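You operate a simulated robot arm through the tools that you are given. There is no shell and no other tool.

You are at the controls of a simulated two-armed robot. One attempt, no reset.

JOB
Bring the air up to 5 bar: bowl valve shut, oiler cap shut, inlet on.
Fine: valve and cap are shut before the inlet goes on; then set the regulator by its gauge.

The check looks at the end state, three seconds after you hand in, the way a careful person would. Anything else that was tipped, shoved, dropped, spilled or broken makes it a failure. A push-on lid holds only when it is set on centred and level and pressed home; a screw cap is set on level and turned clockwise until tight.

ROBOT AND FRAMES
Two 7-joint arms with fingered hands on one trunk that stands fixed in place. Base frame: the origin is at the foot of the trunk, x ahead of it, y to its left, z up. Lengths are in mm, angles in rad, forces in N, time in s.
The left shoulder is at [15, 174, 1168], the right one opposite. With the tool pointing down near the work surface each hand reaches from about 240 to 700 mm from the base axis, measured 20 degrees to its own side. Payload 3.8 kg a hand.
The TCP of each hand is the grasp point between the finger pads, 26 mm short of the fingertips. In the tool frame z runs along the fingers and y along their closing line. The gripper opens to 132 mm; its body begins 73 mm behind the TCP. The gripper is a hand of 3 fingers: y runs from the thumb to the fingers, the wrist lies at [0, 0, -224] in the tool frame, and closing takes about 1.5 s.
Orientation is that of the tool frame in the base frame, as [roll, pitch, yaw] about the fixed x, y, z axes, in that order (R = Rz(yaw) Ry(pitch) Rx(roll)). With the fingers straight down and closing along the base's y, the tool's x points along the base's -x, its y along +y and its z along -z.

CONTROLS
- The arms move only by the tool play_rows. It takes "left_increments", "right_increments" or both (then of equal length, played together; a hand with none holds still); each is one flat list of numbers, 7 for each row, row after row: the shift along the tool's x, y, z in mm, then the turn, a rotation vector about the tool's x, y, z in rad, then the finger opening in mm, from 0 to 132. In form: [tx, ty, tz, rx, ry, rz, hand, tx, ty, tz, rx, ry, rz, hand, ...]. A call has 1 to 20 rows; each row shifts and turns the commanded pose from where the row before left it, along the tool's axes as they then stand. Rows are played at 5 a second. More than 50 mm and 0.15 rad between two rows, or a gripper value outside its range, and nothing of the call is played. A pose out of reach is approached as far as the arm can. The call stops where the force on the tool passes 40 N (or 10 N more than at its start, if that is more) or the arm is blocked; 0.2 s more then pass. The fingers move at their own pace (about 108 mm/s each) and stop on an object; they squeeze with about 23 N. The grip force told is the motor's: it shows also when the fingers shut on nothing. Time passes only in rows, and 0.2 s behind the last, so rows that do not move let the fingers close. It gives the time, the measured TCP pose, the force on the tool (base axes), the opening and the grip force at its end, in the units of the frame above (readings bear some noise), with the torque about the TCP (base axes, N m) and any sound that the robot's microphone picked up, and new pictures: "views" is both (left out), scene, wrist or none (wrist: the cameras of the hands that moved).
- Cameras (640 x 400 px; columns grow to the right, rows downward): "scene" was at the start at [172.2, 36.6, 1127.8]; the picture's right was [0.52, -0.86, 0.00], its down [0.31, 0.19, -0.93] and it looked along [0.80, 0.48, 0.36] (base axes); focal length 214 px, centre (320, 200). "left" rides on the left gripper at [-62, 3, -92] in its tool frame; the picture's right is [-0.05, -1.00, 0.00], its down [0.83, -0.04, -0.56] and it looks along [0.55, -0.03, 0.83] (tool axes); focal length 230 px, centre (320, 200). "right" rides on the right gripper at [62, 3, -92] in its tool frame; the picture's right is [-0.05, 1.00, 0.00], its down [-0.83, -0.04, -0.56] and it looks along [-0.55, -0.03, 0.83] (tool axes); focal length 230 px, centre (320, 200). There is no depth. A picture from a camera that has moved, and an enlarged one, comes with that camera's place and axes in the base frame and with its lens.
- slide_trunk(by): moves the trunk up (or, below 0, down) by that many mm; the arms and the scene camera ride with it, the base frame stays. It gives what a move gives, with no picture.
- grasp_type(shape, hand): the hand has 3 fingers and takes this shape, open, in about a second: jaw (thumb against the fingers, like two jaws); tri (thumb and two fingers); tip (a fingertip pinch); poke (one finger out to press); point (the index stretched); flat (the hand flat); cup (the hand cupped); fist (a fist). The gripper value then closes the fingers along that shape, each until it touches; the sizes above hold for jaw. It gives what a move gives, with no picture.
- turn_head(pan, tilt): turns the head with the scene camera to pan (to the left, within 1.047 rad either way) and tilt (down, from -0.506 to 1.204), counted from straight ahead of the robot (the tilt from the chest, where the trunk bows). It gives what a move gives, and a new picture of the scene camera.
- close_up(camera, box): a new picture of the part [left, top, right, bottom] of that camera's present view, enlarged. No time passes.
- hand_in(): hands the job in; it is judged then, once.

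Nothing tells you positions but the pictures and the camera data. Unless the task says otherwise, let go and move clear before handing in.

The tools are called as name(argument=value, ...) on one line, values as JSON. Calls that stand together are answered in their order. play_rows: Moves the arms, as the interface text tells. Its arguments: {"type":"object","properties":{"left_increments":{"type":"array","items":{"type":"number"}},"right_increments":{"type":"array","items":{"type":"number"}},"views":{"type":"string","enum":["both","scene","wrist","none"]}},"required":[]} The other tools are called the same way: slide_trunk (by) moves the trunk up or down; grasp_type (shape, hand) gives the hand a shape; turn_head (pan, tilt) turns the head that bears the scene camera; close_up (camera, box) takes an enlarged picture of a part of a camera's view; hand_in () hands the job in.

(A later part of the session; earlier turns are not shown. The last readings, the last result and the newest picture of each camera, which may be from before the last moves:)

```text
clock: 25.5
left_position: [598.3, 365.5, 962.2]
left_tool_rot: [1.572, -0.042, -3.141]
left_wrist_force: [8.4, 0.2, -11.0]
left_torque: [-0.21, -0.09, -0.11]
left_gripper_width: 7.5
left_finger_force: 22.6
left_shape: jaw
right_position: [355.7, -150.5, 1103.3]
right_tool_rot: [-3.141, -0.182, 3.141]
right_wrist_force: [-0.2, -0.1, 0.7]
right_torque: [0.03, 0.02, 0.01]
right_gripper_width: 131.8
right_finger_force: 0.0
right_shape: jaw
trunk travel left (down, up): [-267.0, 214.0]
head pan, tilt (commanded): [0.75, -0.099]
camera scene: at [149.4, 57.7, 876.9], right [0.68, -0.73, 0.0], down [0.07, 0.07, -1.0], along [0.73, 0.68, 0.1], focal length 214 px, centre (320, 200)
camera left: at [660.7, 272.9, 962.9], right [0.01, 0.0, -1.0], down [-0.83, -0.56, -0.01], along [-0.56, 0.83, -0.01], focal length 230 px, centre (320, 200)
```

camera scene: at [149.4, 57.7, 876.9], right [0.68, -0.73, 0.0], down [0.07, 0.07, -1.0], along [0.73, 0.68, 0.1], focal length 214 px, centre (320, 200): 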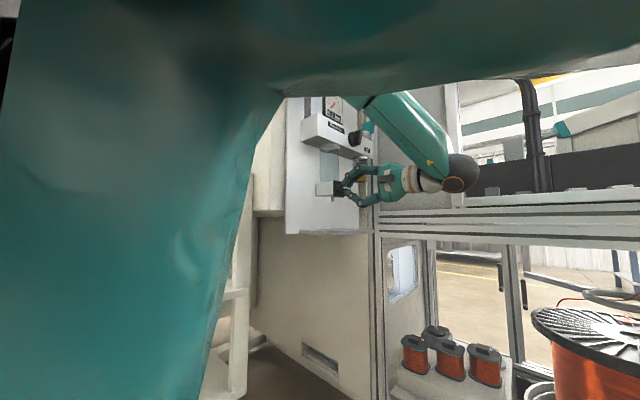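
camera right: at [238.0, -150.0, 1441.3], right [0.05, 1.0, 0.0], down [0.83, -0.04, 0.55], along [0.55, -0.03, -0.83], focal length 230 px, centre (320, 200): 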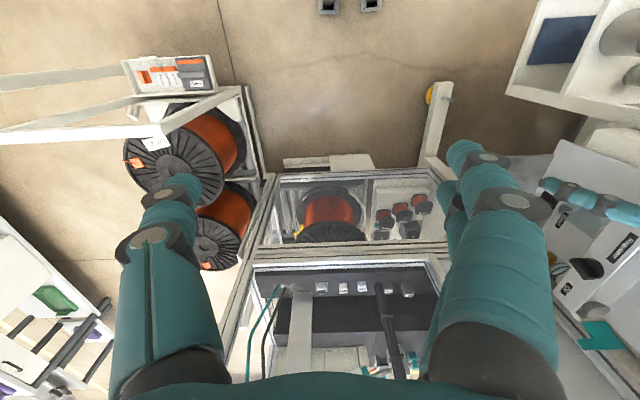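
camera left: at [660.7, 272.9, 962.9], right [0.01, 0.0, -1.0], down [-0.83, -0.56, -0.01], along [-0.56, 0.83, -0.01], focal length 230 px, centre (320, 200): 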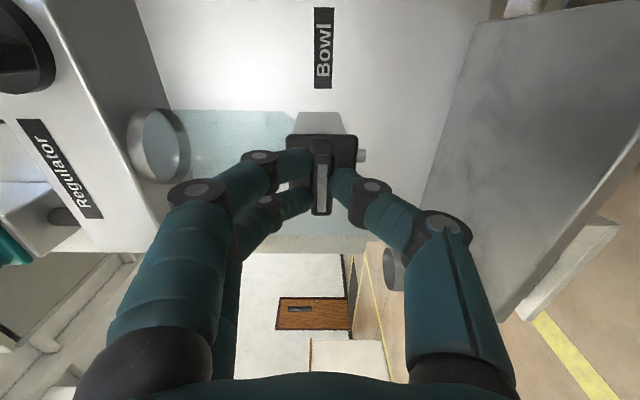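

The fin is now about horizontal. I'll open the fingers and back off to check its angle.

play_rows(left_increments=[0, 0, 0, 0, 0, 0, 40, 0, 0, 0, 0, 0, 0, 40, 0, 0, -15, 0, 0, 0, 50, 0, 0, -15, 0, 0, 0, 60], views="both")

close_up(camera="left", box=[220, 60, 420, 260])

```text
clock: 26.5
left_position: [598.3, 337.1, 963.7]
left_tool_rot: [1.576, -0.039, 3.139]
left_wrist_force: [-0.3, 0.4, 0.1]
left_torque: [-0.01, -0.06, 0.02]
left_gripper_width: 59.3
left_finger_force: 0.1
left_shape: jaw
right_position: [354.5, -151.2, 1103.3]
right_tool_rot: [-3.141, -0.178, 3.141]
right_wrist_force: [0.1, -0.4, -0.3]
right_torque: [-0.04, 0.0, 0.04]
right_gripper_width: 132.0
right_finger_force: 0.0
right_shape: jaw
trunk travel left (down, up): [-267.0, 214.0]
head pan, tilt (commanded): [0.75, -0.099]
camera scene: at [148.4, 57.3, 877.2], right [0.68, -0.73, 0.0], down [0.07, 0.07, -1.0], along [0.73, 0.68, 0.1], focal length 214 px, centre (320, 200)
camera left: at [660.2, 242.6, 964.3], right [0.01, -0.01, -1.0], down [-0.83, -0.55, -0.01], along [-0.55, 0.83, -0.01], focal length 230 px, centre (320, 200)
```

scene: 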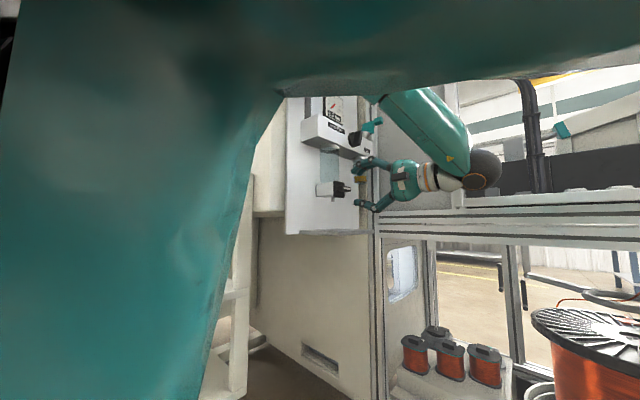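
left: 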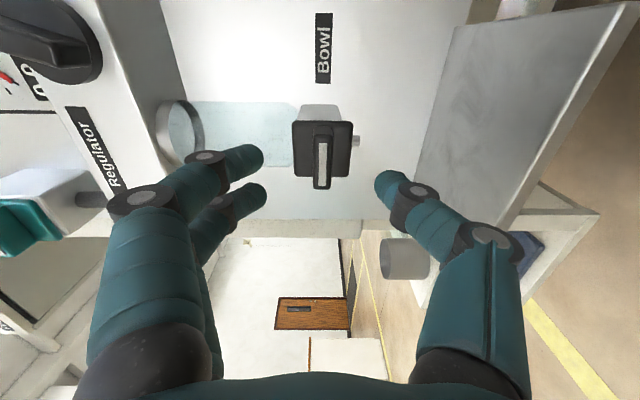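

```text
2.00 times, centred on (320, 160) of left
camera zoom: at [660.2, 242.6, 964.3], right [0.01, -0.01, -1.0], down [-0.83, -0.55, -0.01], along [-0.55, 0.83, -0.01], focal length 460 px, centre (320, 280)
```

zoom: 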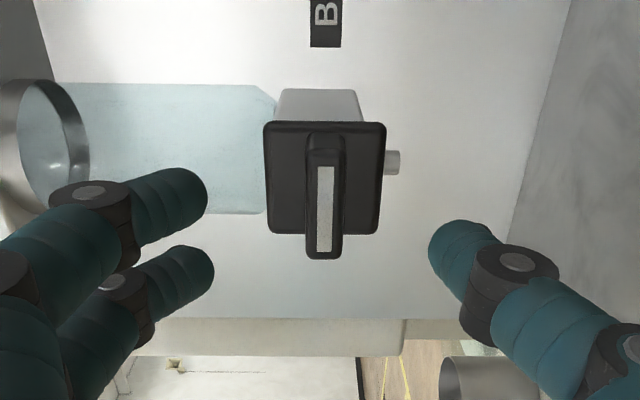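

The bowl valve is now shut (fin horizontal, across the drain). Next I'll retreat and raise the trunk again for the oiler cap.

play_rows(left_increments=[30, 0, -10, 0, 0, 0, 60, 30, 0, -10, 0, 0, 0, 60, 30, 0, -10, 0, 0, 0, 60, 30, 0, -10, 0, 0, 0, 60, 30, 0, -10, 0, 0, 0, 60], views="none")

slide_trunk(by=200)

turn_head(pan=0.7, tilt=0.0)

```text
clock: 27.7
left_position: [472.7, 274.2, 925.1]
left_tool_rot: [1.573, -0.036, -3.14]
left_wrist_force: [0.0, 0.3, -0.5]
left_torque: [0.0, 0.0, 0.02]
left_gripper_width: 59.4
left_finger_force: 0.0
left_shape: jaw
left hand out of reach, approached as far as the arm can: row 1, 2, 3, 4
right_position: [354.0, -151.3, 1102.7]
right_tool_rot: [3.141, -0.181, 3.141]
right_wrist_force: [-0.1, -0.3, -0.3]
right_torque: [-0.01, 0.0, 0.0]
right_gripper_width: 131.5
right_finger_force: 0.0
right_shape: jaw
trunk travel left (down, up): [-267.0, 214.0]
head pan, tilt (commanded): [0.75, -0.099]
```

```text
clock: 29.8
left_position: [474.7, 275.6, 1124.3]
left_tool_rot: [1.57, -0.04, -3.141]
left_wrist_force: [0.5, 0.4, 0.5]
left_torque: [0.02, -0.01, 0.04]
left_gripper_width: 59.7
left_finger_force: 0.1
left_shape: jaw
right_position: [356.9, -151.7, 1300.8]
right_tool_rot: [3.141, -0.182, -3.141]
right_wrist_force: [-0.4, -0.3, -0.7]
right_torque: [-0.02, 0.02, 0.02]
right_gripper_width: 131.9
right_finger_force: 0.0
right_shape: jaw
trunk travel left (down, up): [-467.0, 14.0]
head pan, tilt (commanded): [0.75, -0.099]
```

```text
clock: 30.5
left_position: [473.6, 275.3, 1124.8]
left_tool_rot: [1.571, -0.037, 3.141]
left_wrist_force: [0.2, -0.5, -0.6]
left_torque: [0.0, -0.01, 0.0]
left_gripper_width: 59.5
left_finger_force: 0.0
left_shape: jaw
right_position: [353.9, -151.2, 1302.7]
right_tool_rot: [-3.141, -0.181, 3.14]
right_wrist_force: [-0.5, 0.3, -0.6]
right_torque: [-0.01, -0.03, 0.0]
right_gripper_width: 132.1
right_finger_force: 0.1
right_shape: jaw
trunk travel left (down, up): [-467.0, 14.0]
head pan, tilt (commanded): [0.7, 0.0]
camera scene: at [177.0, 56.0, 1096.8], right [0.64, -0.76, 0.0], down [0.0, 0.0, -1.0], along [0.76, 0.64, 0.0], focal length 214 px, centre (320, 200)
```

scene: 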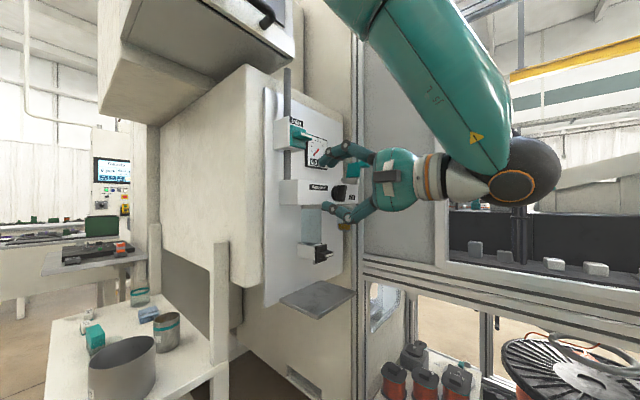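

grasp_type(hand="left", shape="point")

play_rows(left_increments=[12, 0, -8, 0, -0.12, 0, 60, 12, 0, -8, 0, -0.12, 0, 60, 12, 0, -8, 0, -0.12, 0, 60, 0, 0, 0, 0, -0.12, 0, 60, 0, 0, 0, 0, -0.12, 0, 60, 0, 0, 0, 0, -0.12, 0, 60], views="both")

```text
clock: 31.4
left_position: [472.3, 274.8, 1125.8]
left_tool_rot: [1.572, -0.038, 3.14]
left_wrist_force: [0.1, -0.5, -0.3]
left_torque: [0.01, 0.01, -0.01]
left_gripper_width: 0.0
left_finger_force: 0.0
left_shape: point
right_position: [354.7, -151.9, 1303.3]
right_tool_rot: [-3.14, -0.179, 3.141]
right_wrist_force: [0.1, 0.0, -0.8]
right_torque: [0.02, -0.01, 0.0]
right_gripper_width: 132.1
right_finger_force: 0.1
right_shape: jaw
trunk travel left (down, up): [-467.0, 14.0]
head pan, tilt (commanded): [0.7, 0.0]
```

```text
clock: 32.8
left_position: [434.9, 256.5, 1125.7]
left_tool_rot: [1.596, -0.028, 2.418]
left_wrist_force: [-1.2, 0.0, 0.1]
left_torque: [-0.03, 0.0, -0.01]
left_gripper_width: 0.3
left_finger_force: 0.1
left_shape: point
right_position: [353.2, -151.3, 1303.3]
right_tool_rot: [-3.141, -0.179, -3.141]
right_wrist_force: [0.6, 0.4, -0.4]
right_torque: [0.03, -0.03, -0.02]
right_gripper_width: 131.9
right_finger_force: 0.1
right_shape: jaw
trunk travel left (down, up): [-467.0, 14.0]
head pan, tilt (commanded): [0.7, 0.0]
camera scene: at [176.8, 56.2, 1096.9], right [0.64, -0.76, 0.0], down [0.0, 0.0, -1.0], along [0.76, 0.64, 0.0], focal length 214 px, centre (320, 200)
camera left: at [421.4, 145.4, 1130.6], right [0.0, -0.04, -1.0], down [-0.99, 0.13, -0.01], along [0.13, 0.99, -0.04], focal length 230 px, centre (320, 200)
```

scene: 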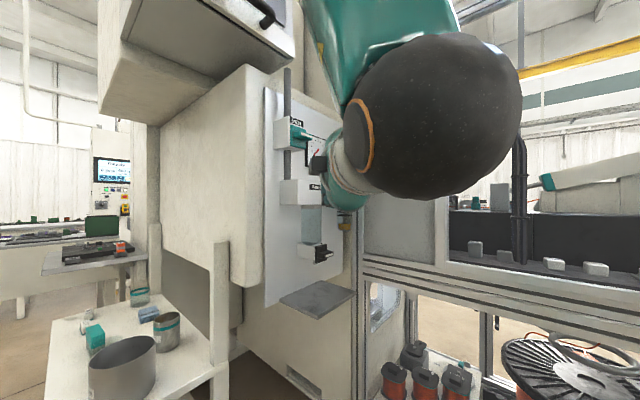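
left: 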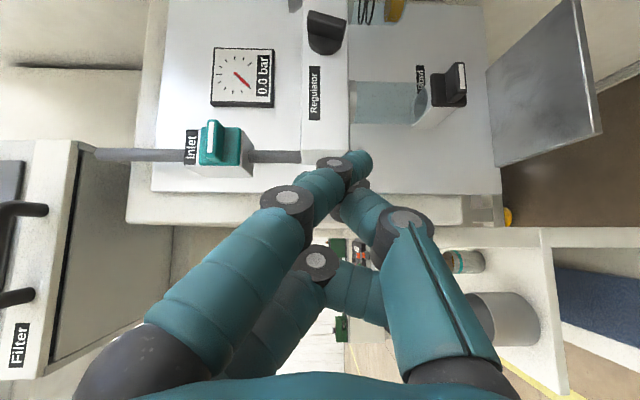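

play_rows(left_increments=[0, 0, 0, 0, 0, 0, 132, 0, 0, 0, 0, 0, 0, 132, 0, 0, 0, 0, 0, 0, 132, 0, 0, 0, 0, 0, 0, 132], views="wrist")

grasp_type(hand="left", shape="poke")

play_rows(left_increments=[0, 0, 0, 0, 0, 0, 132], views="wrist")

```text
clock: 33.8
left_position: [435.3, 255.8, 1126.3]
left_tool_rot: [1.598, -0.029, 2.421]
left_wrist_force: [-0.6, 0.3, -0.6]
left_torque: [-0.02, -0.03, -0.02]
left_gripper_width: 0.1
left_finger_force: 0.0
left_shape: point
right_position: [354.7, -151.9, 1302.0]
right_tool_rot: [-3.141, -0.179, 3.141]
right_wrist_force: [0.0, 0.1, -0.6]
right_torque: [-0.02, 0.0, 0.0]
right_gripper_width: 131.9
right_finger_force: 0.1
right_shape: jaw
trunk travel left (down, up): [-467.0, 14.0]
head pan, tilt (commanded): [0.7, 0.0]
camera left: at [421.8, 145.3, 1130.3], right [0.0, -0.04, -1.0], down [-0.99, 0.13, -0.01], along [0.13, 0.99, -0.03], focal length 230 px, centre (320, 200)
```

left: 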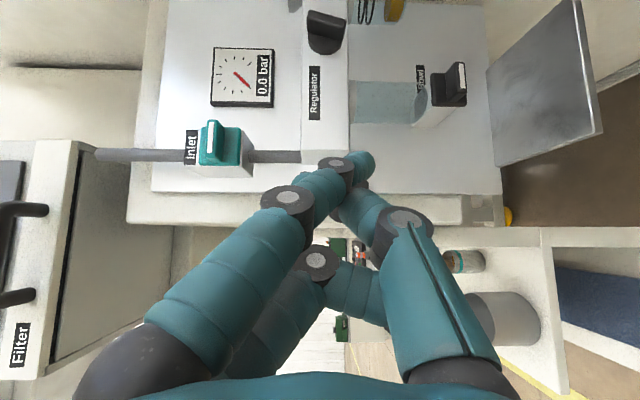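

```text
clock: 34.7
left_position: [434.6, 255.7, 1127.1]
left_tool_rot: [1.598, -0.028, 2.421]
left_wrist_force: [0.2, -1.0, 0.0]
left_torque: [-0.02, -0.04, 0.03]
left_gripper_width: 0.2
left_finger_force: 0.0
left_shape: poke
right_position: [354.7, -151.9, 1303.1]
right_tool_rot: [-3.141, -0.18, 3.142]
right_wrist_force: [0.8, -0.4, -0.6]
right_torque: [0.03, -0.01, 0.01]
right_gripper_width: 131.9
right_finger_force: 0.1
right_shape: jaw
trunk travel left (down, up): [-467.0, 14.0]
head pan, tilt (commanded): [0.7, 0.0]
```

```text
clock: 35.1
left_position: [435.4, 255.4, 1126.8]
left_tool_rot: [1.597, -0.028, 2.42]
left_wrist_force: [-1.2, -0.4, 0.6]
left_torque: [0.04, 0.0, -0.03]
left_gripper_width: 0.0
left_finger_force: 0.2
left_shape: poke
right_position: [355.3, -150.8, 1302.9]
right_tool_rot: [3.141, -0.18, -3.14]
right_wrist_force: [-0.2, 0.2, 0.5]
right_torque: [0.01, -0.01, -0.03]
right_gripper_width: 131.9
right_finger_force: 0.0
right_shape: jaw
trunk travel left (down, up): [-467.0, 14.0]
head pan, tilt (commanded): [0.7, 0.0]
camera left: at [421.8, 145.3, 1130.3], right [0.0, -0.04, -1.0], down [-0.99, 0.13, -0.01], along [0.13, 0.99, -0.03], focal length 230 px, centre (320, 200)
```

left: 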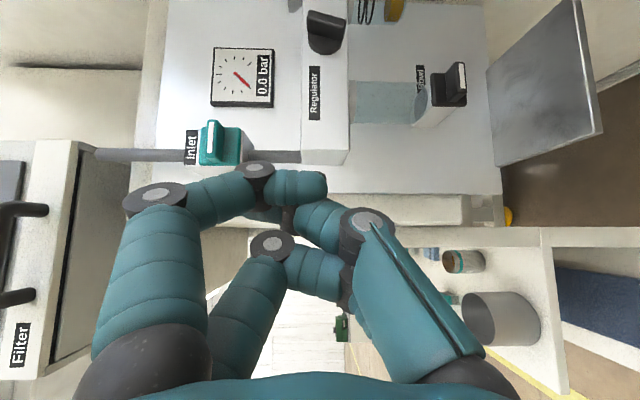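

grasp_type(hand="left", shape="jaw")

play_rows(left_increments=[0, 0, 0, 0, 0, -0.1428, 132, 0, 0, 0, 0, 0, -0.1428, 132, 0, 0, 0, 0, 0, -0.1428, 132, 0, 0, 0, 0, 0, -0.1428, 132, 0, 0, 0, 0, 0, -0.1428, 132, 0, 0, 0, 0, 0, -0.1428, 132, 0, 0, 0, 0, 0, -0.1428, 132, 0, 0, 0, 0, 0, -0.1428, 132, 0, 0, 0, 0, 0, -0.1428, 132, 0, 0, 0, 0, 0, -0.1428, 132, 0, 0, 0, 0, 0, -0.1428, 132, -28.6, -28, 18, 0, 0, 0, 132, -28.6, -28, 18, 0, 0, 0, 132, -28.6, -28, 18, 0, 0, 0, 132, -28.6, -28, 18, 0, 0, 0, 132, -28.6, -28, 18, 0, 0, 0, 132], views="both")

```text
clock: 36.0
left_position: [435.0, 255.8, 1127.1]
left_tool_rot: [1.598, -0.029, 2.42]
left_wrist_force: [1.3, -0.4, -0.6]
left_torque: [0.0, 0.02, 0.01]
left_gripper_width: 94.8
left_finger_force: 0.0
left_shape: jaw
right_position: [354.2, -150.7, 1302.8]
right_tool_rot: [3.141, -0.181, -3.141]
right_wrist_force: [-1.1, -0.4, -0.1]
right_torque: [0.0, -0.02, 0.01]
right_gripper_width: 132.0
right_finger_force: 0.0
right_shape: jaw
trunk travel left (down, up): [-467.0, 14.0]
head pan, tilt (commanded): [0.7, 0.0]
```

```text
clock: 39.4
left_position: [607.4, 229.5, 1263.4]
left_tool_rot: [2.285, 1.532, 3.135]
left_wrist_force: [0.0, -0.7, 0.5]
left_torque: [-0.06, 0.0, 0.04]
left_gripper_width: 95.1
left_finger_force: 0.2
left_shape: jaw
right_position: [354.4, -151.6, 1303.5]
right_tool_rot: [-3.141, -0.181, -3.141]
right_wrist_force: [0.9, 0.0, 0.5]
right_torque: [-0.01, 0.03, 0.03]
right_gripper_width: 131.9
right_finger_force: 0.1
right_shape: jaw
trunk travel left (down, up): [-467.0, 14.0]
head pan, tilt (commanded): [0.7, 0.0]
camera scene: at [177.3, 55.8, 1096.7], right [0.64, -0.76, 0.0], down [0.0, 0.0, -1.0], along [0.76, 0.64, 0.0], focal length 214 px, centre (320, 200)
camera left: at [547.1, 163.2, 1327.1], right [0.75, -0.66, 0.02], down [-0.37, -0.45, -0.82], along [0.55, 0.61, -0.58], focal length 230 px, centre (320, 200)
```

scene: 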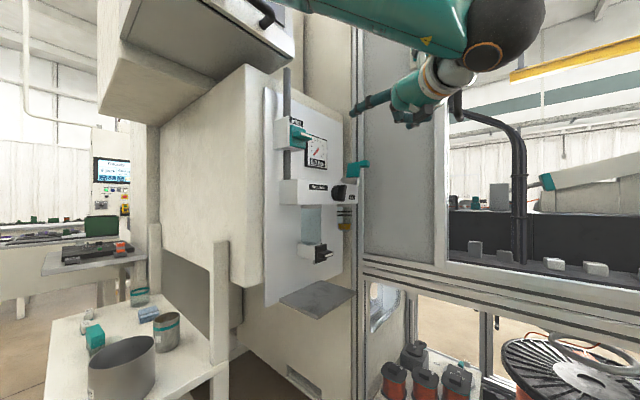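
left: 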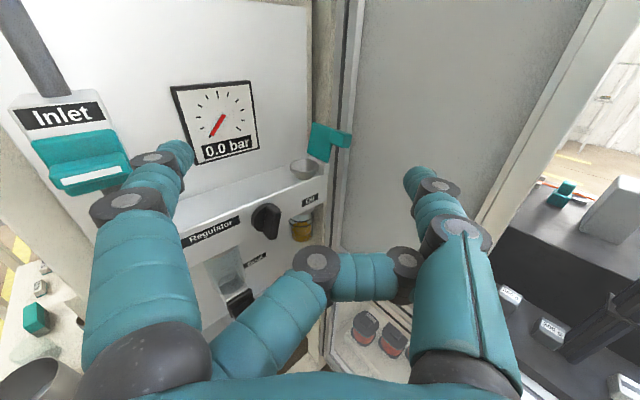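

grasp_type(hand="left", shape="flat")

grasp_type(hand="left", shape="jaw")

play_rows(left_increments=[0, 0, 0, 0, 0, 0, 132, 0, 0, 0, 0, 0, 0, 132], views="wrist")

close_up(camera="left", box=[260, 80, 420, 180])

close_up(camera="scene", box=[320, 80, 400, 240])

```text
clock: 40.3
left_position: [607.0, 229.4, 1263.0]
left_tool_rot: [2.299, 1.535, -3.131]
left_wrist_force: [-0.7, -0.4, 0.1]
left_torque: [0.02, 0.0, -0.03]
left_gripper_width: 0.0
left_finger_force: 0.1
left_shape: flat
right_position: [354.9, -150.7, 1302.5]
right_tool_rot: [-3.142, -0.18, -3.141]
right_wrist_force: [-0.3, -0.5, 0.0]
right_torque: [0.0, -0.01, 0.0]
right_gripper_width: 131.8
right_finger_force: 0.1
right_shape: jaw
trunk travel left (down, up): [-467.0, 14.0]
head pan, tilt (commanded): [0.7, 0.0]
```

```text
clock: 41.2
left_position: [606.0, 231.1, 1262.4]
left_tool_rot: [2.303, 1.532, -3.131]
left_wrist_force: [-0.2, 1.0, 0.9]
left_torque: [-0.01, -0.01, 0.02]
left_gripper_width: 132.0
left_finger_force: 0.2
left_shape: jaw
right_position: [354.5, -151.4, 1303.4]
right_tool_rot: [3.141, -0.181, 3.141]
right_wrist_force: [0.6, 0.9, 0.7]
right_torque: [0.0, -0.02, -0.01]
right_gripper_width: 131.9
right_finger_force: 0.1
right_shape: jaw
trunk travel left (down, up): [-467.0, 14.0]
head pan, tilt (commanded): [0.7, 0.0]
```

```text
clock: 41.8
left_position: [606.4, 231.7, 1262.3]
left_tool_rot: [2.305, 1.533, -3.128]
left_wrist_force: [-0.4, 0.7, 0.0]
left_torque: [0.05, 0.02, -0.02]
left_gripper_width: 132.0
left_finger_force: 0.1
left_shape: jaw
right_position: [354.0, -151.3, 1302.8]
right_tool_rot: [3.14, -0.179, -3.141]
right_wrist_force: [0.1, 0.4, 0.3]
right_torque: [0.02, 0.01, 0.0]
right_gripper_width: 131.9
right_finger_force: 0.0
right_shape: jaw
trunk travel left (down, up): [-467.0, 14.0]
head pan, tilt (commanded): [0.7, 0.0]
camera left: at [546.2, 163.3, 1327.0], right [0.75, -0.66, 0.02], down [-0.37, -0.45, -0.82], along [0.55, 0.61, -0.58], focal length 230 px, centre (320, 200)
```

left: 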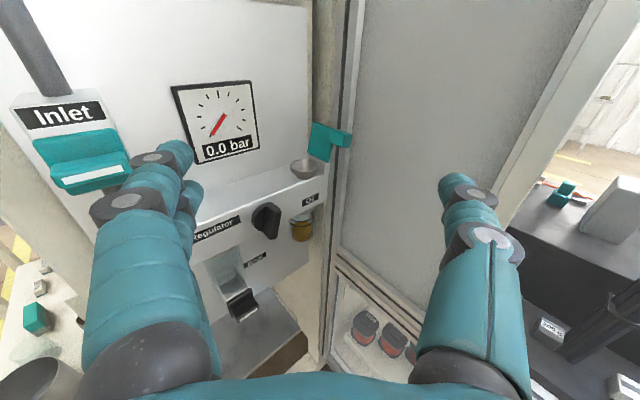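

```text
4.00 times, centred on (340, 130) of left
camera zoom: at [546.2, 163.3, 1327.0], right [0.75, -0.66, 0.02], down [-0.37, -0.45, -0.82], along [0.55, 0.61, -0.58], focal length 920 px, centre (240, 480)
```

zoom: 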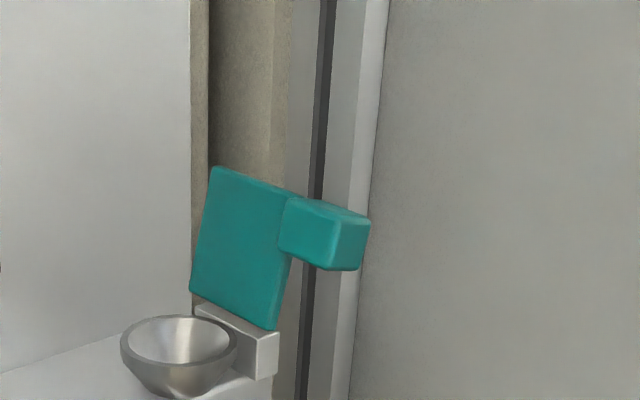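

```text
2.50 times, centred on (360, 160) of scene
camera zoom: at [177.0, 56.0, 1096.8], right [0.64, -0.76, 0.0], down [0.0, 0.0, -1.0], along [0.76, 0.64, 0.0], focal length 536 px, centre (220, 300)
```

zoom: 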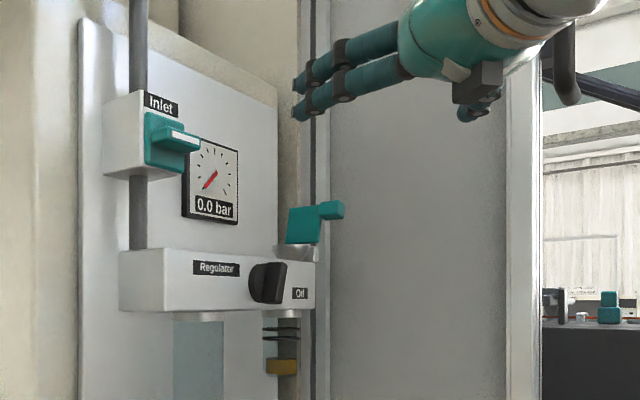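

I now have the lid well located: plate leaning back at x≈770–780 (z 1170–1218), with a tab reaching out to y≈365, and the machine frame at x≈845. I'll turn the hand so the single thumb is underneath and use it to swing the lid over by its tab.

play_rows(left_increments=[0, 0, 0, 0, 0, 0.1428, 132, 0, 0, 0, 0, 0, 0.1428, 132, 0, 0, 0, 0, 0, 0.1428, 132, 0, 0, 0, 0, 0, 0.1428, 132, 0, 0, 0, 0, 0, 0.1428, 132, 0, 0, 0, 0, 0, 0.1428, 132, 0, 0, 0, 0, 0, 0.1428, 132, 0, 0, 0, 0, 0, 0.1428, 132, 0, 0, 0, 0, 0, 0.1428, 132, 0, 0, 0, 0, 0, 0.1428, 132, 0, 0, 0, 0, 0, 0.1428, 132, -15.4, 6, 38, 0, 0, 0, 132, -15.4, 6, 38, 0, 0, 0, 132, -15.4, 6, 30, 0, 0, 0, 132], views="both")

```text
clock: 44.8
left_position: [711.1, 280.8, 1277.4]
left_tool_rot: [1.599, -0.03, 2.419]
left_wrist_force: [0.0, 0.1, 1.0]
left_torque: [-0.01, -0.01, 0.01]
left_gripper_width: 132.2
left_finger_force: 0.0
left_shape: jaw
right_position: [354.7, -151.5, 1303.2]
right_tool_rot: [-3.141, -0.181, 3.142]
right_wrist_force: [0.4, 0.5, 0.8]
right_torque: [0.0, -0.01, -0.04]
right_gripper_width: 131.8
right_finger_force: 0.1
right_shape: jaw
trunk travel left (down, up): [-467.0, 14.0]
head pan, tilt (commanded): [0.7, 0.0]
camera scene: at [177.5, 56.0, 1096.7], right [0.64, -0.76, 0.0], down [0.0, 0.0, -1.0], along [0.76, 0.64, 0.0], focal length 214 px, centre (320, 200)
camera left: at [697.1, 169.9, 1280.7], right [0.0, -0.03, -1.0], down [-0.99, 0.13, 0.0], along [0.13, 0.99, -0.03], focal length 230 px, centre (320, 200)
```

scene: 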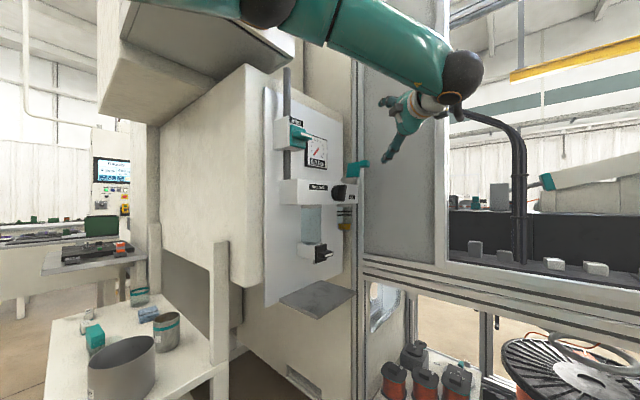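
left: 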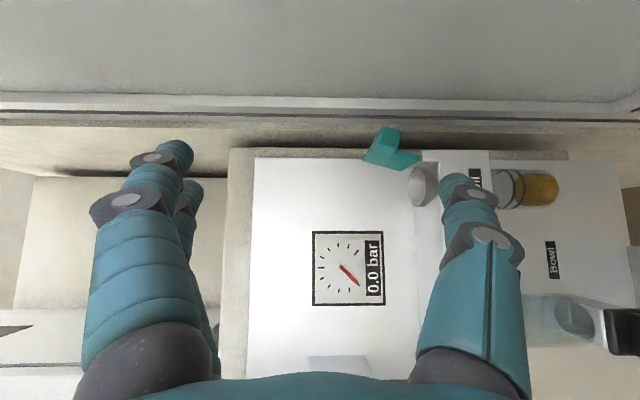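

close_up(camera="left", box=[340, 100, 500, 200])

close_up(camera="scene", box=[320, 80, 460, 220])

```text
4.00 times, centred on (420, 150) of left
camera zoom: at [697.1, 169.9, 1280.7], right [0.0, -0.03, -1.0], down [-0.99, 0.13, 0.0], along [0.13, 0.99, -0.03], focal length 920 px, centre (-80, 400)
```

zoom: 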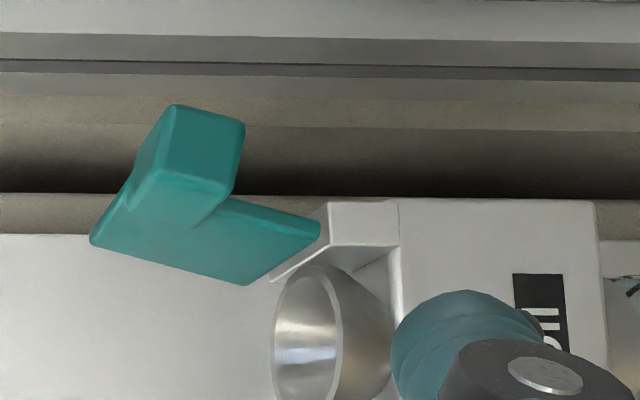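

```text
2.86 times, centred on (390, 150) of scene
camera zoom: at [177.5, 56.0, 1096.7], right [0.64, -0.76, 0.0], down [0.0, 0.0, -1.0], along [0.76, 0.64, 0.0], focal length 613 px, centre (120, 343)
```

zoom: 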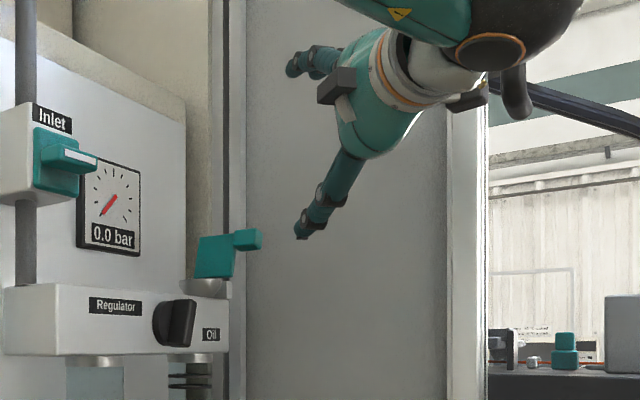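

play_rows(left_increments=[-18, 6, 0, 0, 0, 0, 132, 0, 0, 35, 0, 0, 0, 132, 0, 0, 35, 0, 0, 0, 132], views="both")

close_up(camera="left", box=[360, 80, 540, 200])

close_up(camera="scene", box=[320, 80, 460, 220])

```text
clock: 45.6
left_position: [773.1, 320.4, 1279.8]
left_tool_rot: [1.595, -0.031, 2.42]
left_wrist_force: [0.1, 0.0, 0.3]
left_torque: [0.02, -0.01, 0.0]
left_gripper_width: 131.6
left_finger_force: 0.1
left_shape: jaw
right_position: [355.6, -151.3, 1303.2]
right_tool_rot: [3.142, -0.182, -3.142]
right_wrist_force: [0.6, -0.5, 0.3]
right_torque: [0.02, 0.0, -0.01]
right_gripper_width: 131.9
right_finger_force: 0.0
right_shape: jaw
trunk travel left (down, up): [-467.0, 14.0]
head pan, tilt (commanded): [0.7, 0.0]
camera scene: at [177.4, 55.8, 1096.6], right [0.64, -0.76, 0.0], down [0.0, 0.0, -1.0], along [0.76, 0.64, 0.0], focal length 214 px, centre (320, 200)
camera left: at [758.8, 210.5, 1283.7], right [0.0, -0.03, -1.0], down [-0.99, 0.13, 0.0], along [0.13, 0.99, -0.03], focal length 230 px, centre (320, 200)
```

scene: 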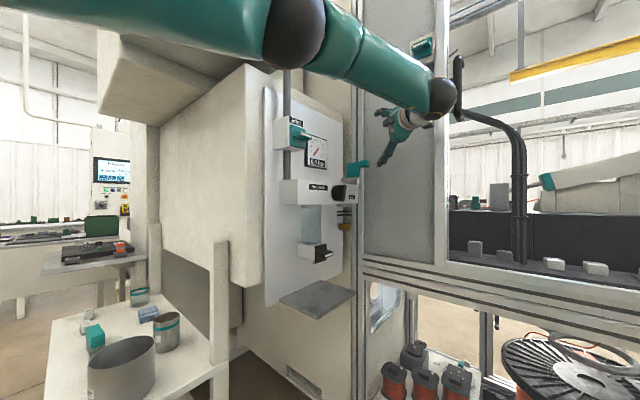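
left: 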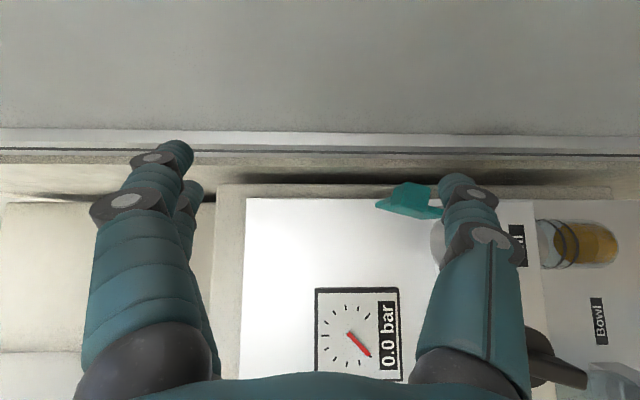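

```text
3.33 times, centred on (450, 140) of left
camera zoom: at [758.8, 210.5, 1283.7], right [0.0, -0.03, -1.0], down [-0.99, 0.13, 0.0], along [0.13, 0.99, -0.03], focal length 767 px, centre (-113, 400)
```

zoom: 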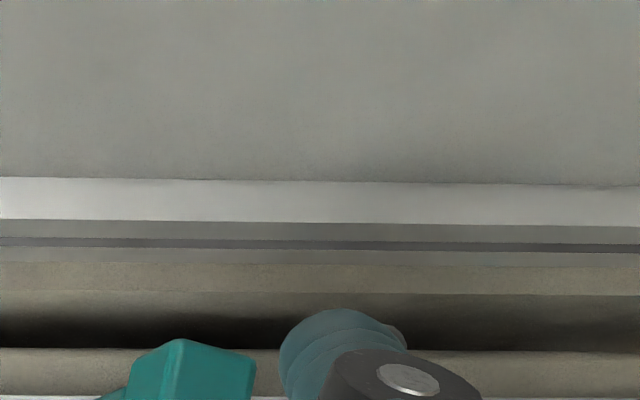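

```text
2.86 times, centred on (390, 150) of scene
camera zoom: at [177.4, 55.8, 1096.6], right [0.64, -0.76, 0.0], down [0.0, 0.0, -1.0], along [0.76, 0.64, 0.0], focal length 613 px, centre (120, 343)
```

zoom: 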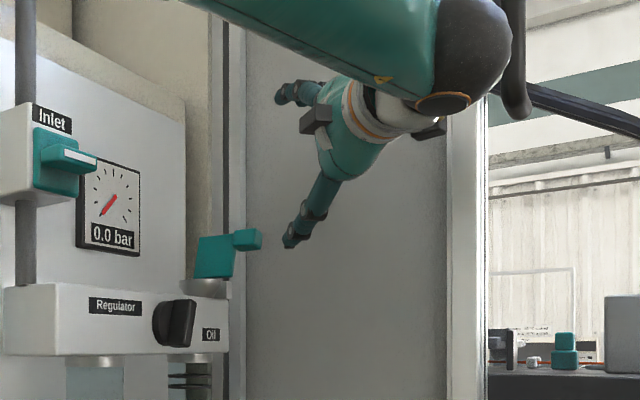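

play_rows(left_increments=[-3, 7, 0, 0, 0, 0, 132, 0, 0.5, 16, 0, 0, 0, 132, 0, 0.5, 15, 0, 0, 0, 132], views="wrist")

close_up(camera="left", box=[360, 120, 540, 240])

close_up(camera="scene", box=[320, 80, 460, 220])

```text
clock: 46.4
left_position: [794.5, 341.3, 1287.7]
left_tool_rot: [1.597, -0.029, 2.421]
left_wrist_force: [0.0, 1.2, -0.6]
left_torque: [-0.02, -0.02, 0.05]
left_gripper_width: 132.0
left_finger_force: 0.3
left_shape: jaw
right_position: [355.0, -150.9, 1301.9]
right_tool_rot: [-3.14, -0.18, -3.141]
right_wrist_force: [0.2, -0.5, -0.2]
right_torque: [-0.04, -0.01, 0.03]
right_gripper_width: 132.1
right_finger_force: 0.0
right_shape: jaw
trunk travel left (down, up): [-467.0, 14.0]
head pan, tilt (commanded): [0.7, 0.0]
camera left: at [780.6, 232.3, 1290.7], right [0.0, -0.03, -1.0], down [-0.99, 0.13, 0.0], along [0.13, 0.99, -0.03], focal length 230 px, centre (320, 200)
```

left: 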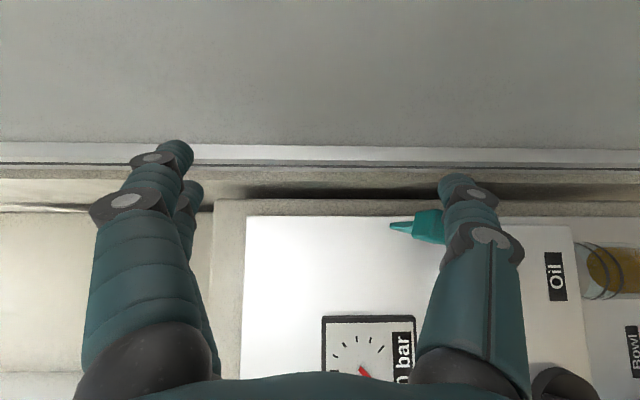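

```text
3.33 times, centred on (450, 180) of left
camera zoom: at [780.6, 232.3, 1290.7], right [0.0, -0.03, -1.0], down [-0.99, 0.13, 0.0], along [0.13, 0.99, -0.03], focal length 767 px, centre (-113, 267)
```

zoom: 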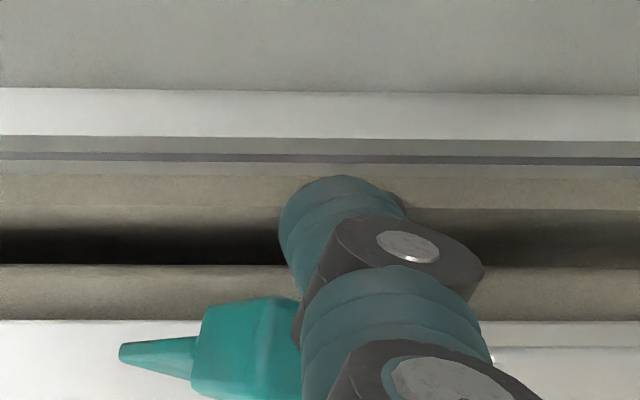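

```text
2.86 times, centred on (390, 150) of scene
camera zoom: at [177.2, 55.9, 1096.7], right [0.64, -0.76, 0.0], down [0.0, 0.0, -1.0], along [0.76, 0.64, 0.0], focal length 613 px, centre (120, 343)
```

zoom: 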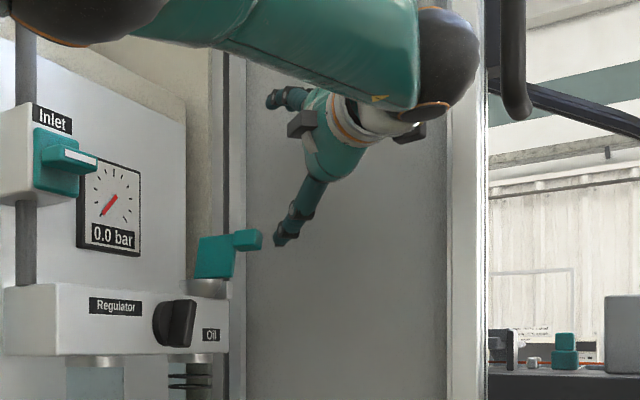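

play_rows(left_increments=[8, 0, 0, 0, 0, -0.1, 132, 8, -1, 0, 0, 0, -0.1, 132, 0, 0, 6, 0, 0, 0, 132, 0, 0, 5, 0, 0, 0, 132], views="wrist")

close_up(camera="left", box=[360, 120, 540, 240])

close_up(camera="scene", box=[320, 80, 460, 220])

```text
clock: 47.4
left_position: [789.4, 360.8, 1287.0]
left_tool_rot: [1.597, 0.173, 2.427]
left_wrist_force: [0.2, 0.3, 1.1]
left_torque: [-0.01, 0.02, 0.0]
left_gripper_width: 132.3
left_finger_force: 0.0
left_shape: jaw
right_position: [356.6, -150.9, 1302.9]
right_tool_rot: [3.141, -0.179, 3.141]
right_wrist_force: [-0.1, 0.5, 0.2]
right_torque: [0.01, -0.02, 0.04]
right_gripper_width: 131.6
right_finger_force: 0.1
right_shape: jaw
trunk travel left (down, up): [-467.0, 14.0]
head pan, tilt (commanded): [0.7, 0.0]
camera left: at [774.4, 252.6, 1302.5], right [0.15, -0.17, -0.97], down [-0.98, 0.11, -0.17], along [0.14, 0.98, -0.14], focal length 230 px, centre (320, 200)
```

left: 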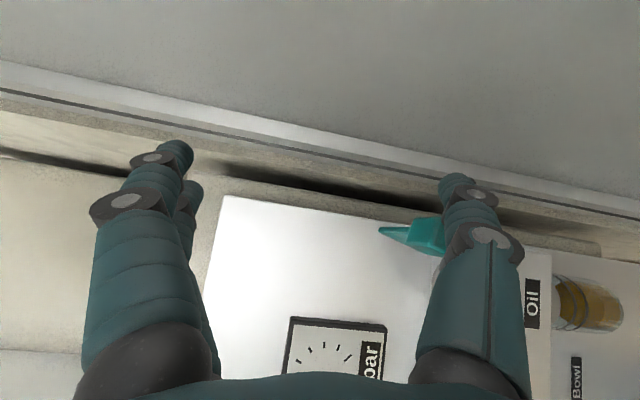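

```text
3.33 times, centred on (450, 180) of left
camera zoom: at [774.4, 252.6, 1302.5], right [0.15, -0.17, -0.97], down [-0.98, 0.11, -0.17], along [0.14, 0.98, -0.14], focal length 767 px, centre (-113, 267)
```

zoom: 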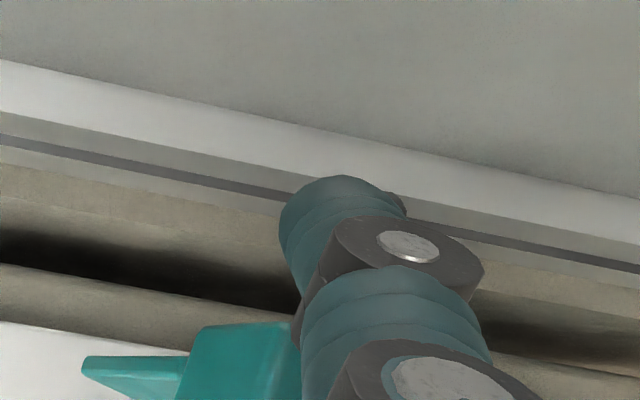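

```text
2.86 times, centred on (390, 150) of scene
camera zoom: at [177.0, 56.1, 1096.8], right [0.64, -0.76, 0.0], down [0.0, 0.0, -1.0], along [0.76, 0.64, 0.0], focal length 613 px, centre (120, 343)
```

zoom: 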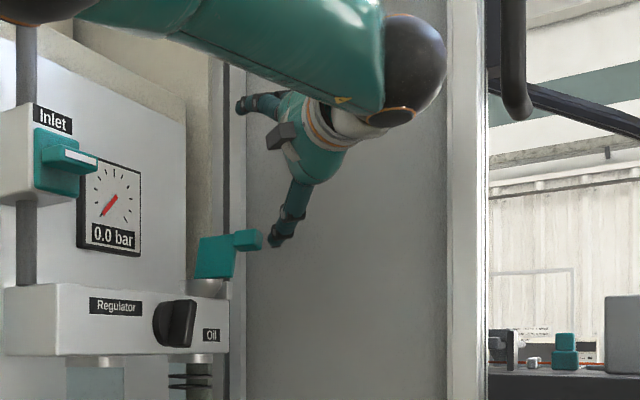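

play_rows(left_increments=[0, 0, 8, 0, 0, 0, 132, 7.44, 1.13, -6.58, 0, 0, 0, 132, 5.92, 5.44, -6.04, 0, 0, 0, 132, 0, 0, 0, 0, 0, 0, 132], views="wrist")

close_up(camera="left", box=[360, 120, 540, 240])

close_up(camera="scene", box=[320, 80, 460, 220])

```text
clock: 48.4
left_position: [776.0, 368.3, 1290.5]
left_tool_rot: [1.596, 0.171, 2.426]
left_wrist_force: [0.4, 0.2, 1.0]
left_torque: [-0.02, -0.03, 0.05]
left_gripper_width: 131.6
left_finger_force: 0.0
left_shape: jaw
right_position: [355.9, -150.7, 1302.5]
right_tool_rot: [3.14, -0.179, -3.139]
right_wrist_force: [0.3, 0.0, 0.2]
right_torque: [0.0, 0.0, -0.01]
right_gripper_width: 131.9
right_finger_force: 0.2
right_shape: jaw
trunk travel left (down, up): [-467.0, 14.0]
head pan, tilt (commanded): [0.7, 0.0]
camera left: at [760.5, 258.4, 1306.1], right [0.15, -0.16, -0.97], down [-0.98, 0.11, -0.17], along [0.14, 0.98, -0.14], focal length 230 px, centre (320, 200)
```

left: 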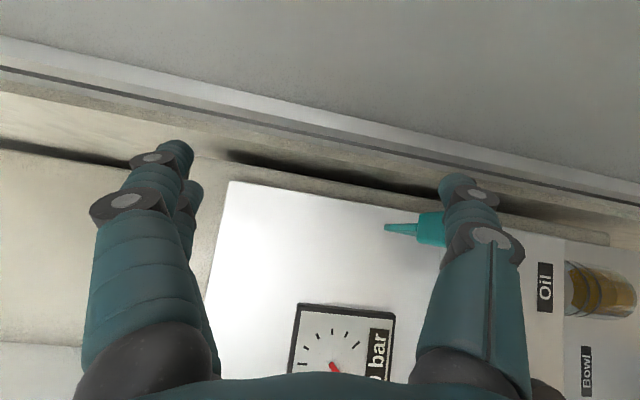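

```text
3.33 times, centred on (450, 180) of left
camera zoom: at [760.5, 258.4, 1306.1], right [0.15, -0.16, -0.97], down [-0.98, 0.11, -0.17], along [0.14, 0.98, -0.14], focal length 767 px, centre (-113, 267)
```

zoom: 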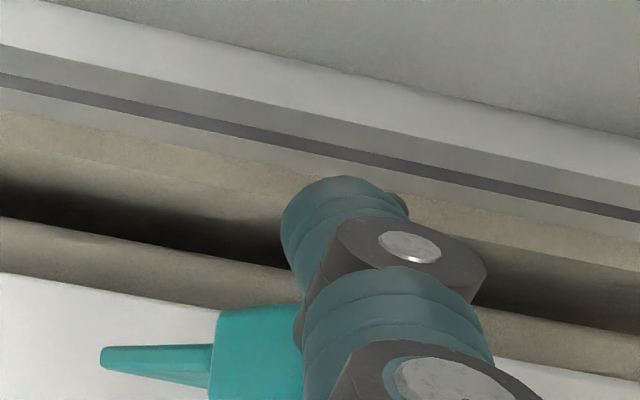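

```text
2.86 times, centred on (390, 150) of scene
camera zoom: at [177.1, 56.0, 1096.7], right [0.64, -0.76, 0.0], down [0.0, 0.0, -1.0], along [0.76, 0.64, 0.0], focal length 613 px, centre (120, 343)
```

zoom: 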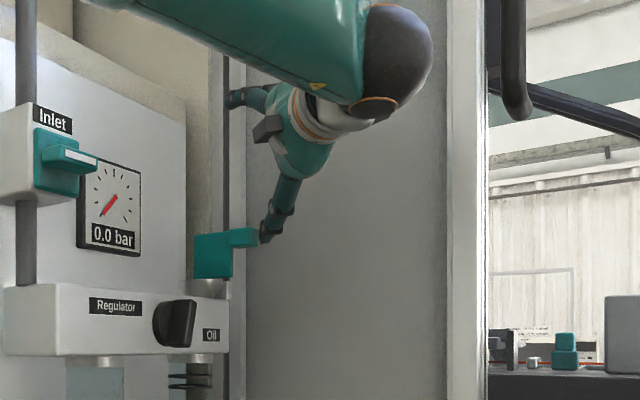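

play_rows(left_increments=[8.41, 4.3, -7.98, 0, 0, 0, 132, 10.0, 1.55, -7.54, 0, 0, 0, 132, 10.2, -2.1, -7.05, 0, 0, 0, 132, 0, 0, 0, 0, 0, 0, 132], views="both")

close_up(camera="left", box=[360, 120, 540, 240])

close_up(camera="scene", box=[320, 80, 460, 220])

```text
clock: 49.4
left_position: [738.6, 369.6, 1290.4]
left_tool_rot: [1.598, 0.171, 2.425]
left_wrist_force: [1.0, 0.1, -0.3]
left_torque: [-0.02, 0.02, 0.05]
left_gripper_width: 132.2
left_finger_force: 0.0
left_shape: jaw
right_position: [355.2, -151.5, 1302.3]
right_tool_rot: [3.14, -0.18, 3.141]
right_wrist_force: [0.1, -0.3, 0.3]
right_torque: [0.01, 0.0, 0.0]
right_gripper_width: 131.9
right_finger_force: 0.1
right_shape: jaw
trunk travel left (down, up): [-467.0, 14.0]
head pan, tilt (commanded): [0.7, 0.0]
camera scene: at [177.1, 55.9, 1096.8], right [0.64, -0.76, 0.0], down [0.0, 0.0, -1.0], along [0.76, 0.64, 0.0], focal length 214 px, centre (320, 200)
camera left: at [724.4, 259.9, 1306.3], right [0.15, -0.16, -0.97], down [-0.98, 0.11, -0.17], along [0.14, 0.98, -0.14], focal length 230 px, centre (320, 200)
```

scene: 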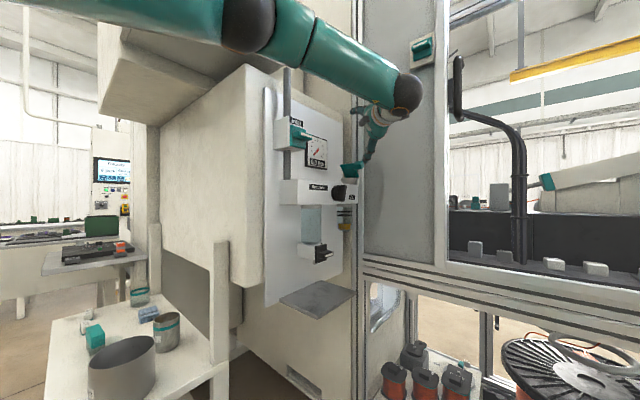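
left: 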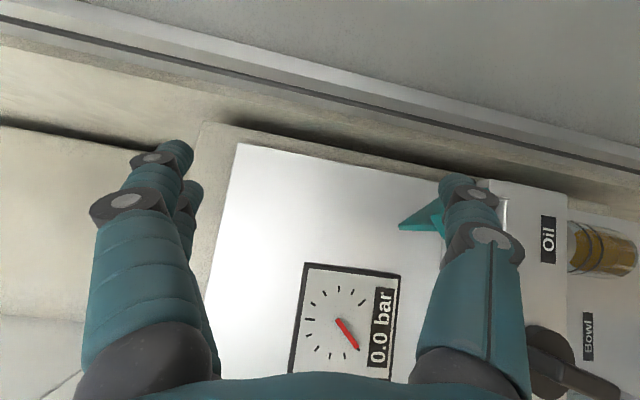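

```text
3.33 times, centred on (450, 180) of left
camera zoom: at [724.4, 259.9, 1306.3], right [0.15, -0.16, -0.97], down [-0.98, 0.11, -0.17], along [0.14, 0.98, -0.14], focal length 767 px, centre (-113, 267)
```

zoom: 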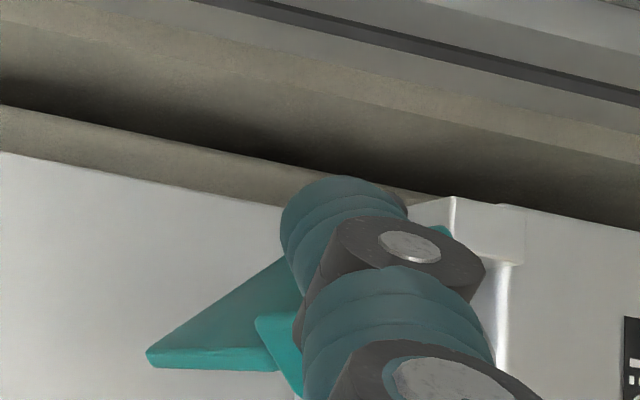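

```text
2.86 times, centred on (390, 150) of scene
camera zoom: at [177.1, 55.9, 1096.8], right [0.64, -0.76, 0.0], down [0.0, 0.0, -1.0], along [0.76, 0.64, 0.0], focal length 613 px, centre (120, 343)
```

zoom: 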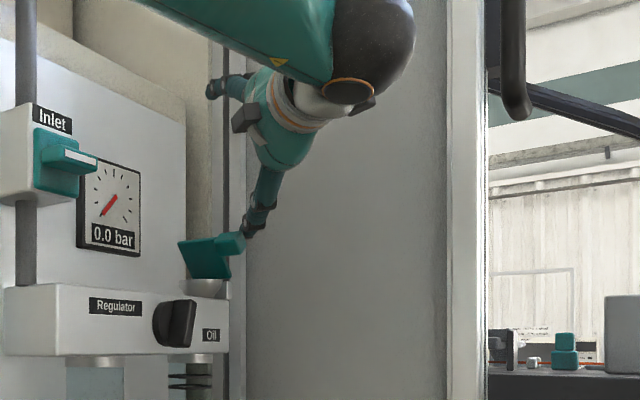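

The lid is past vertical and following the thumb. I want to check the elbow's clearance to the cooler box before going on.

turn_head(pan=0.75, tilt=-0.45)

```text
clock: 50.3
left_position: [739.8, 368.7, 1289.9]
left_tool_rot: [1.598, 0.17, 2.427]
left_wrist_force: [0.0, 0.2, 0.3]
left_torque: [-0.01, -0.02, 0.0]
left_gripper_width: 132.1
left_finger_force: 0.1
left_shape: jaw
right_position: [355.5, -150.8, 1304.3]
right_tool_rot: [3.141, -0.18, -3.141]
right_wrist_force: [0.5, -0.2, 0.7]
right_torque: [-0.02, -0.01, -0.02]
right_gripper_width: 131.7
right_finger_force: 0.1
right_shape: jaw
trunk travel left (down, up): [-467.0, 14.0]
head pan, tilt (commanded): [0.75, -0.45]
camera scene: at [159.5, 45.9, 1133.4], right [0.68, -0.73, 0.0], down [0.32, 0.3, -0.9], along [0.66, 0.61, 0.43], focal length 214 px, centre (320, 200)
```

scene: 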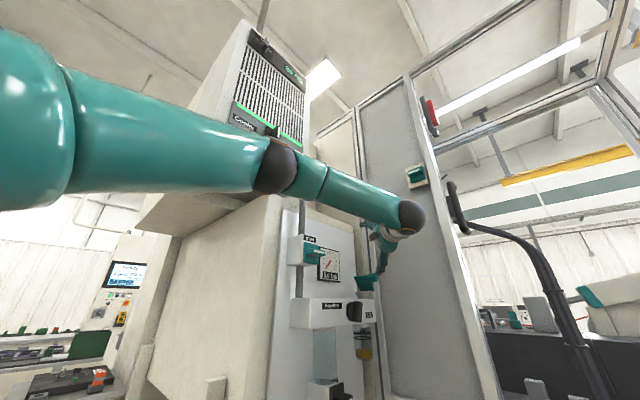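

The elbow is getting close to the cooler box, so I'll back the hand out along its fingers, lower the trunk a little for a lower elbow, and finish the lid from above.

play_rows(left_increments=[0, 0, -30, 0, 0, 0, 132, 0, 0, -40, 0, 0, 0, 132, -20, 0, -30, 0, 0, 0, 132], views="both")

```text
clock: 51.1
left_position: [685.9, 278.4, 1295.8]
left_tool_rot: [1.598, 0.171, 2.428]
left_wrist_force: [0.4, -0.3, 0.9]
left_torque: [0.01, 0.0, -0.01]
left_gripper_width: 131.9
left_finger_force: 0.0
left_shape: jaw
right_position: [354.6, -153.0, 1302.5]
right_tool_rot: [3.14, -0.18, 3.141]
right_wrist_force: [0.2, 0.1, -0.2]
right_torque: [-0.03, -0.01, 0.04]
right_gripper_width: 132.0
right_finger_force: 0.1
right_shape: jaw
trunk travel left (down, up): [-467.0, 14.0]
head pan, tilt (commanded): [0.75, -0.45]
camera scene: at [159.7, 44.9, 1133.4], right [0.68, -0.73, 0.0], down [0.32, 0.3, -0.9], along [0.66, 0.61, 0.44], focal length 214 px, centre (320, 200)
camera left: at [671.8, 170.5, 1311.9], right [0.15, -0.16, -0.98], down [-0.98, 0.11, -0.17], along [0.14, 0.98, -0.14], focal length 230 px, centre (320, 200)
```

scene: 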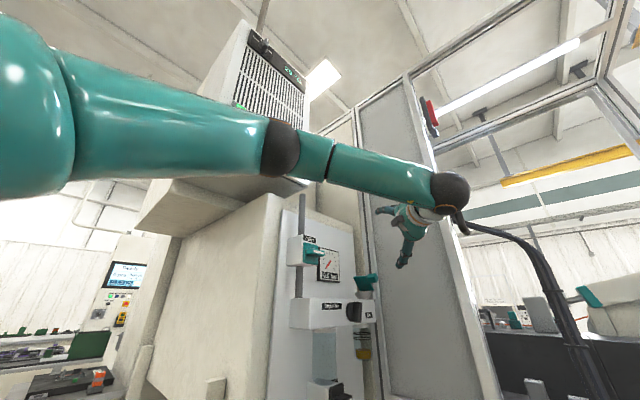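
left: 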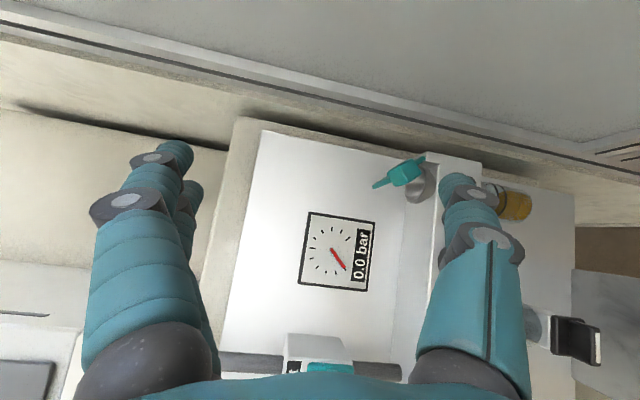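

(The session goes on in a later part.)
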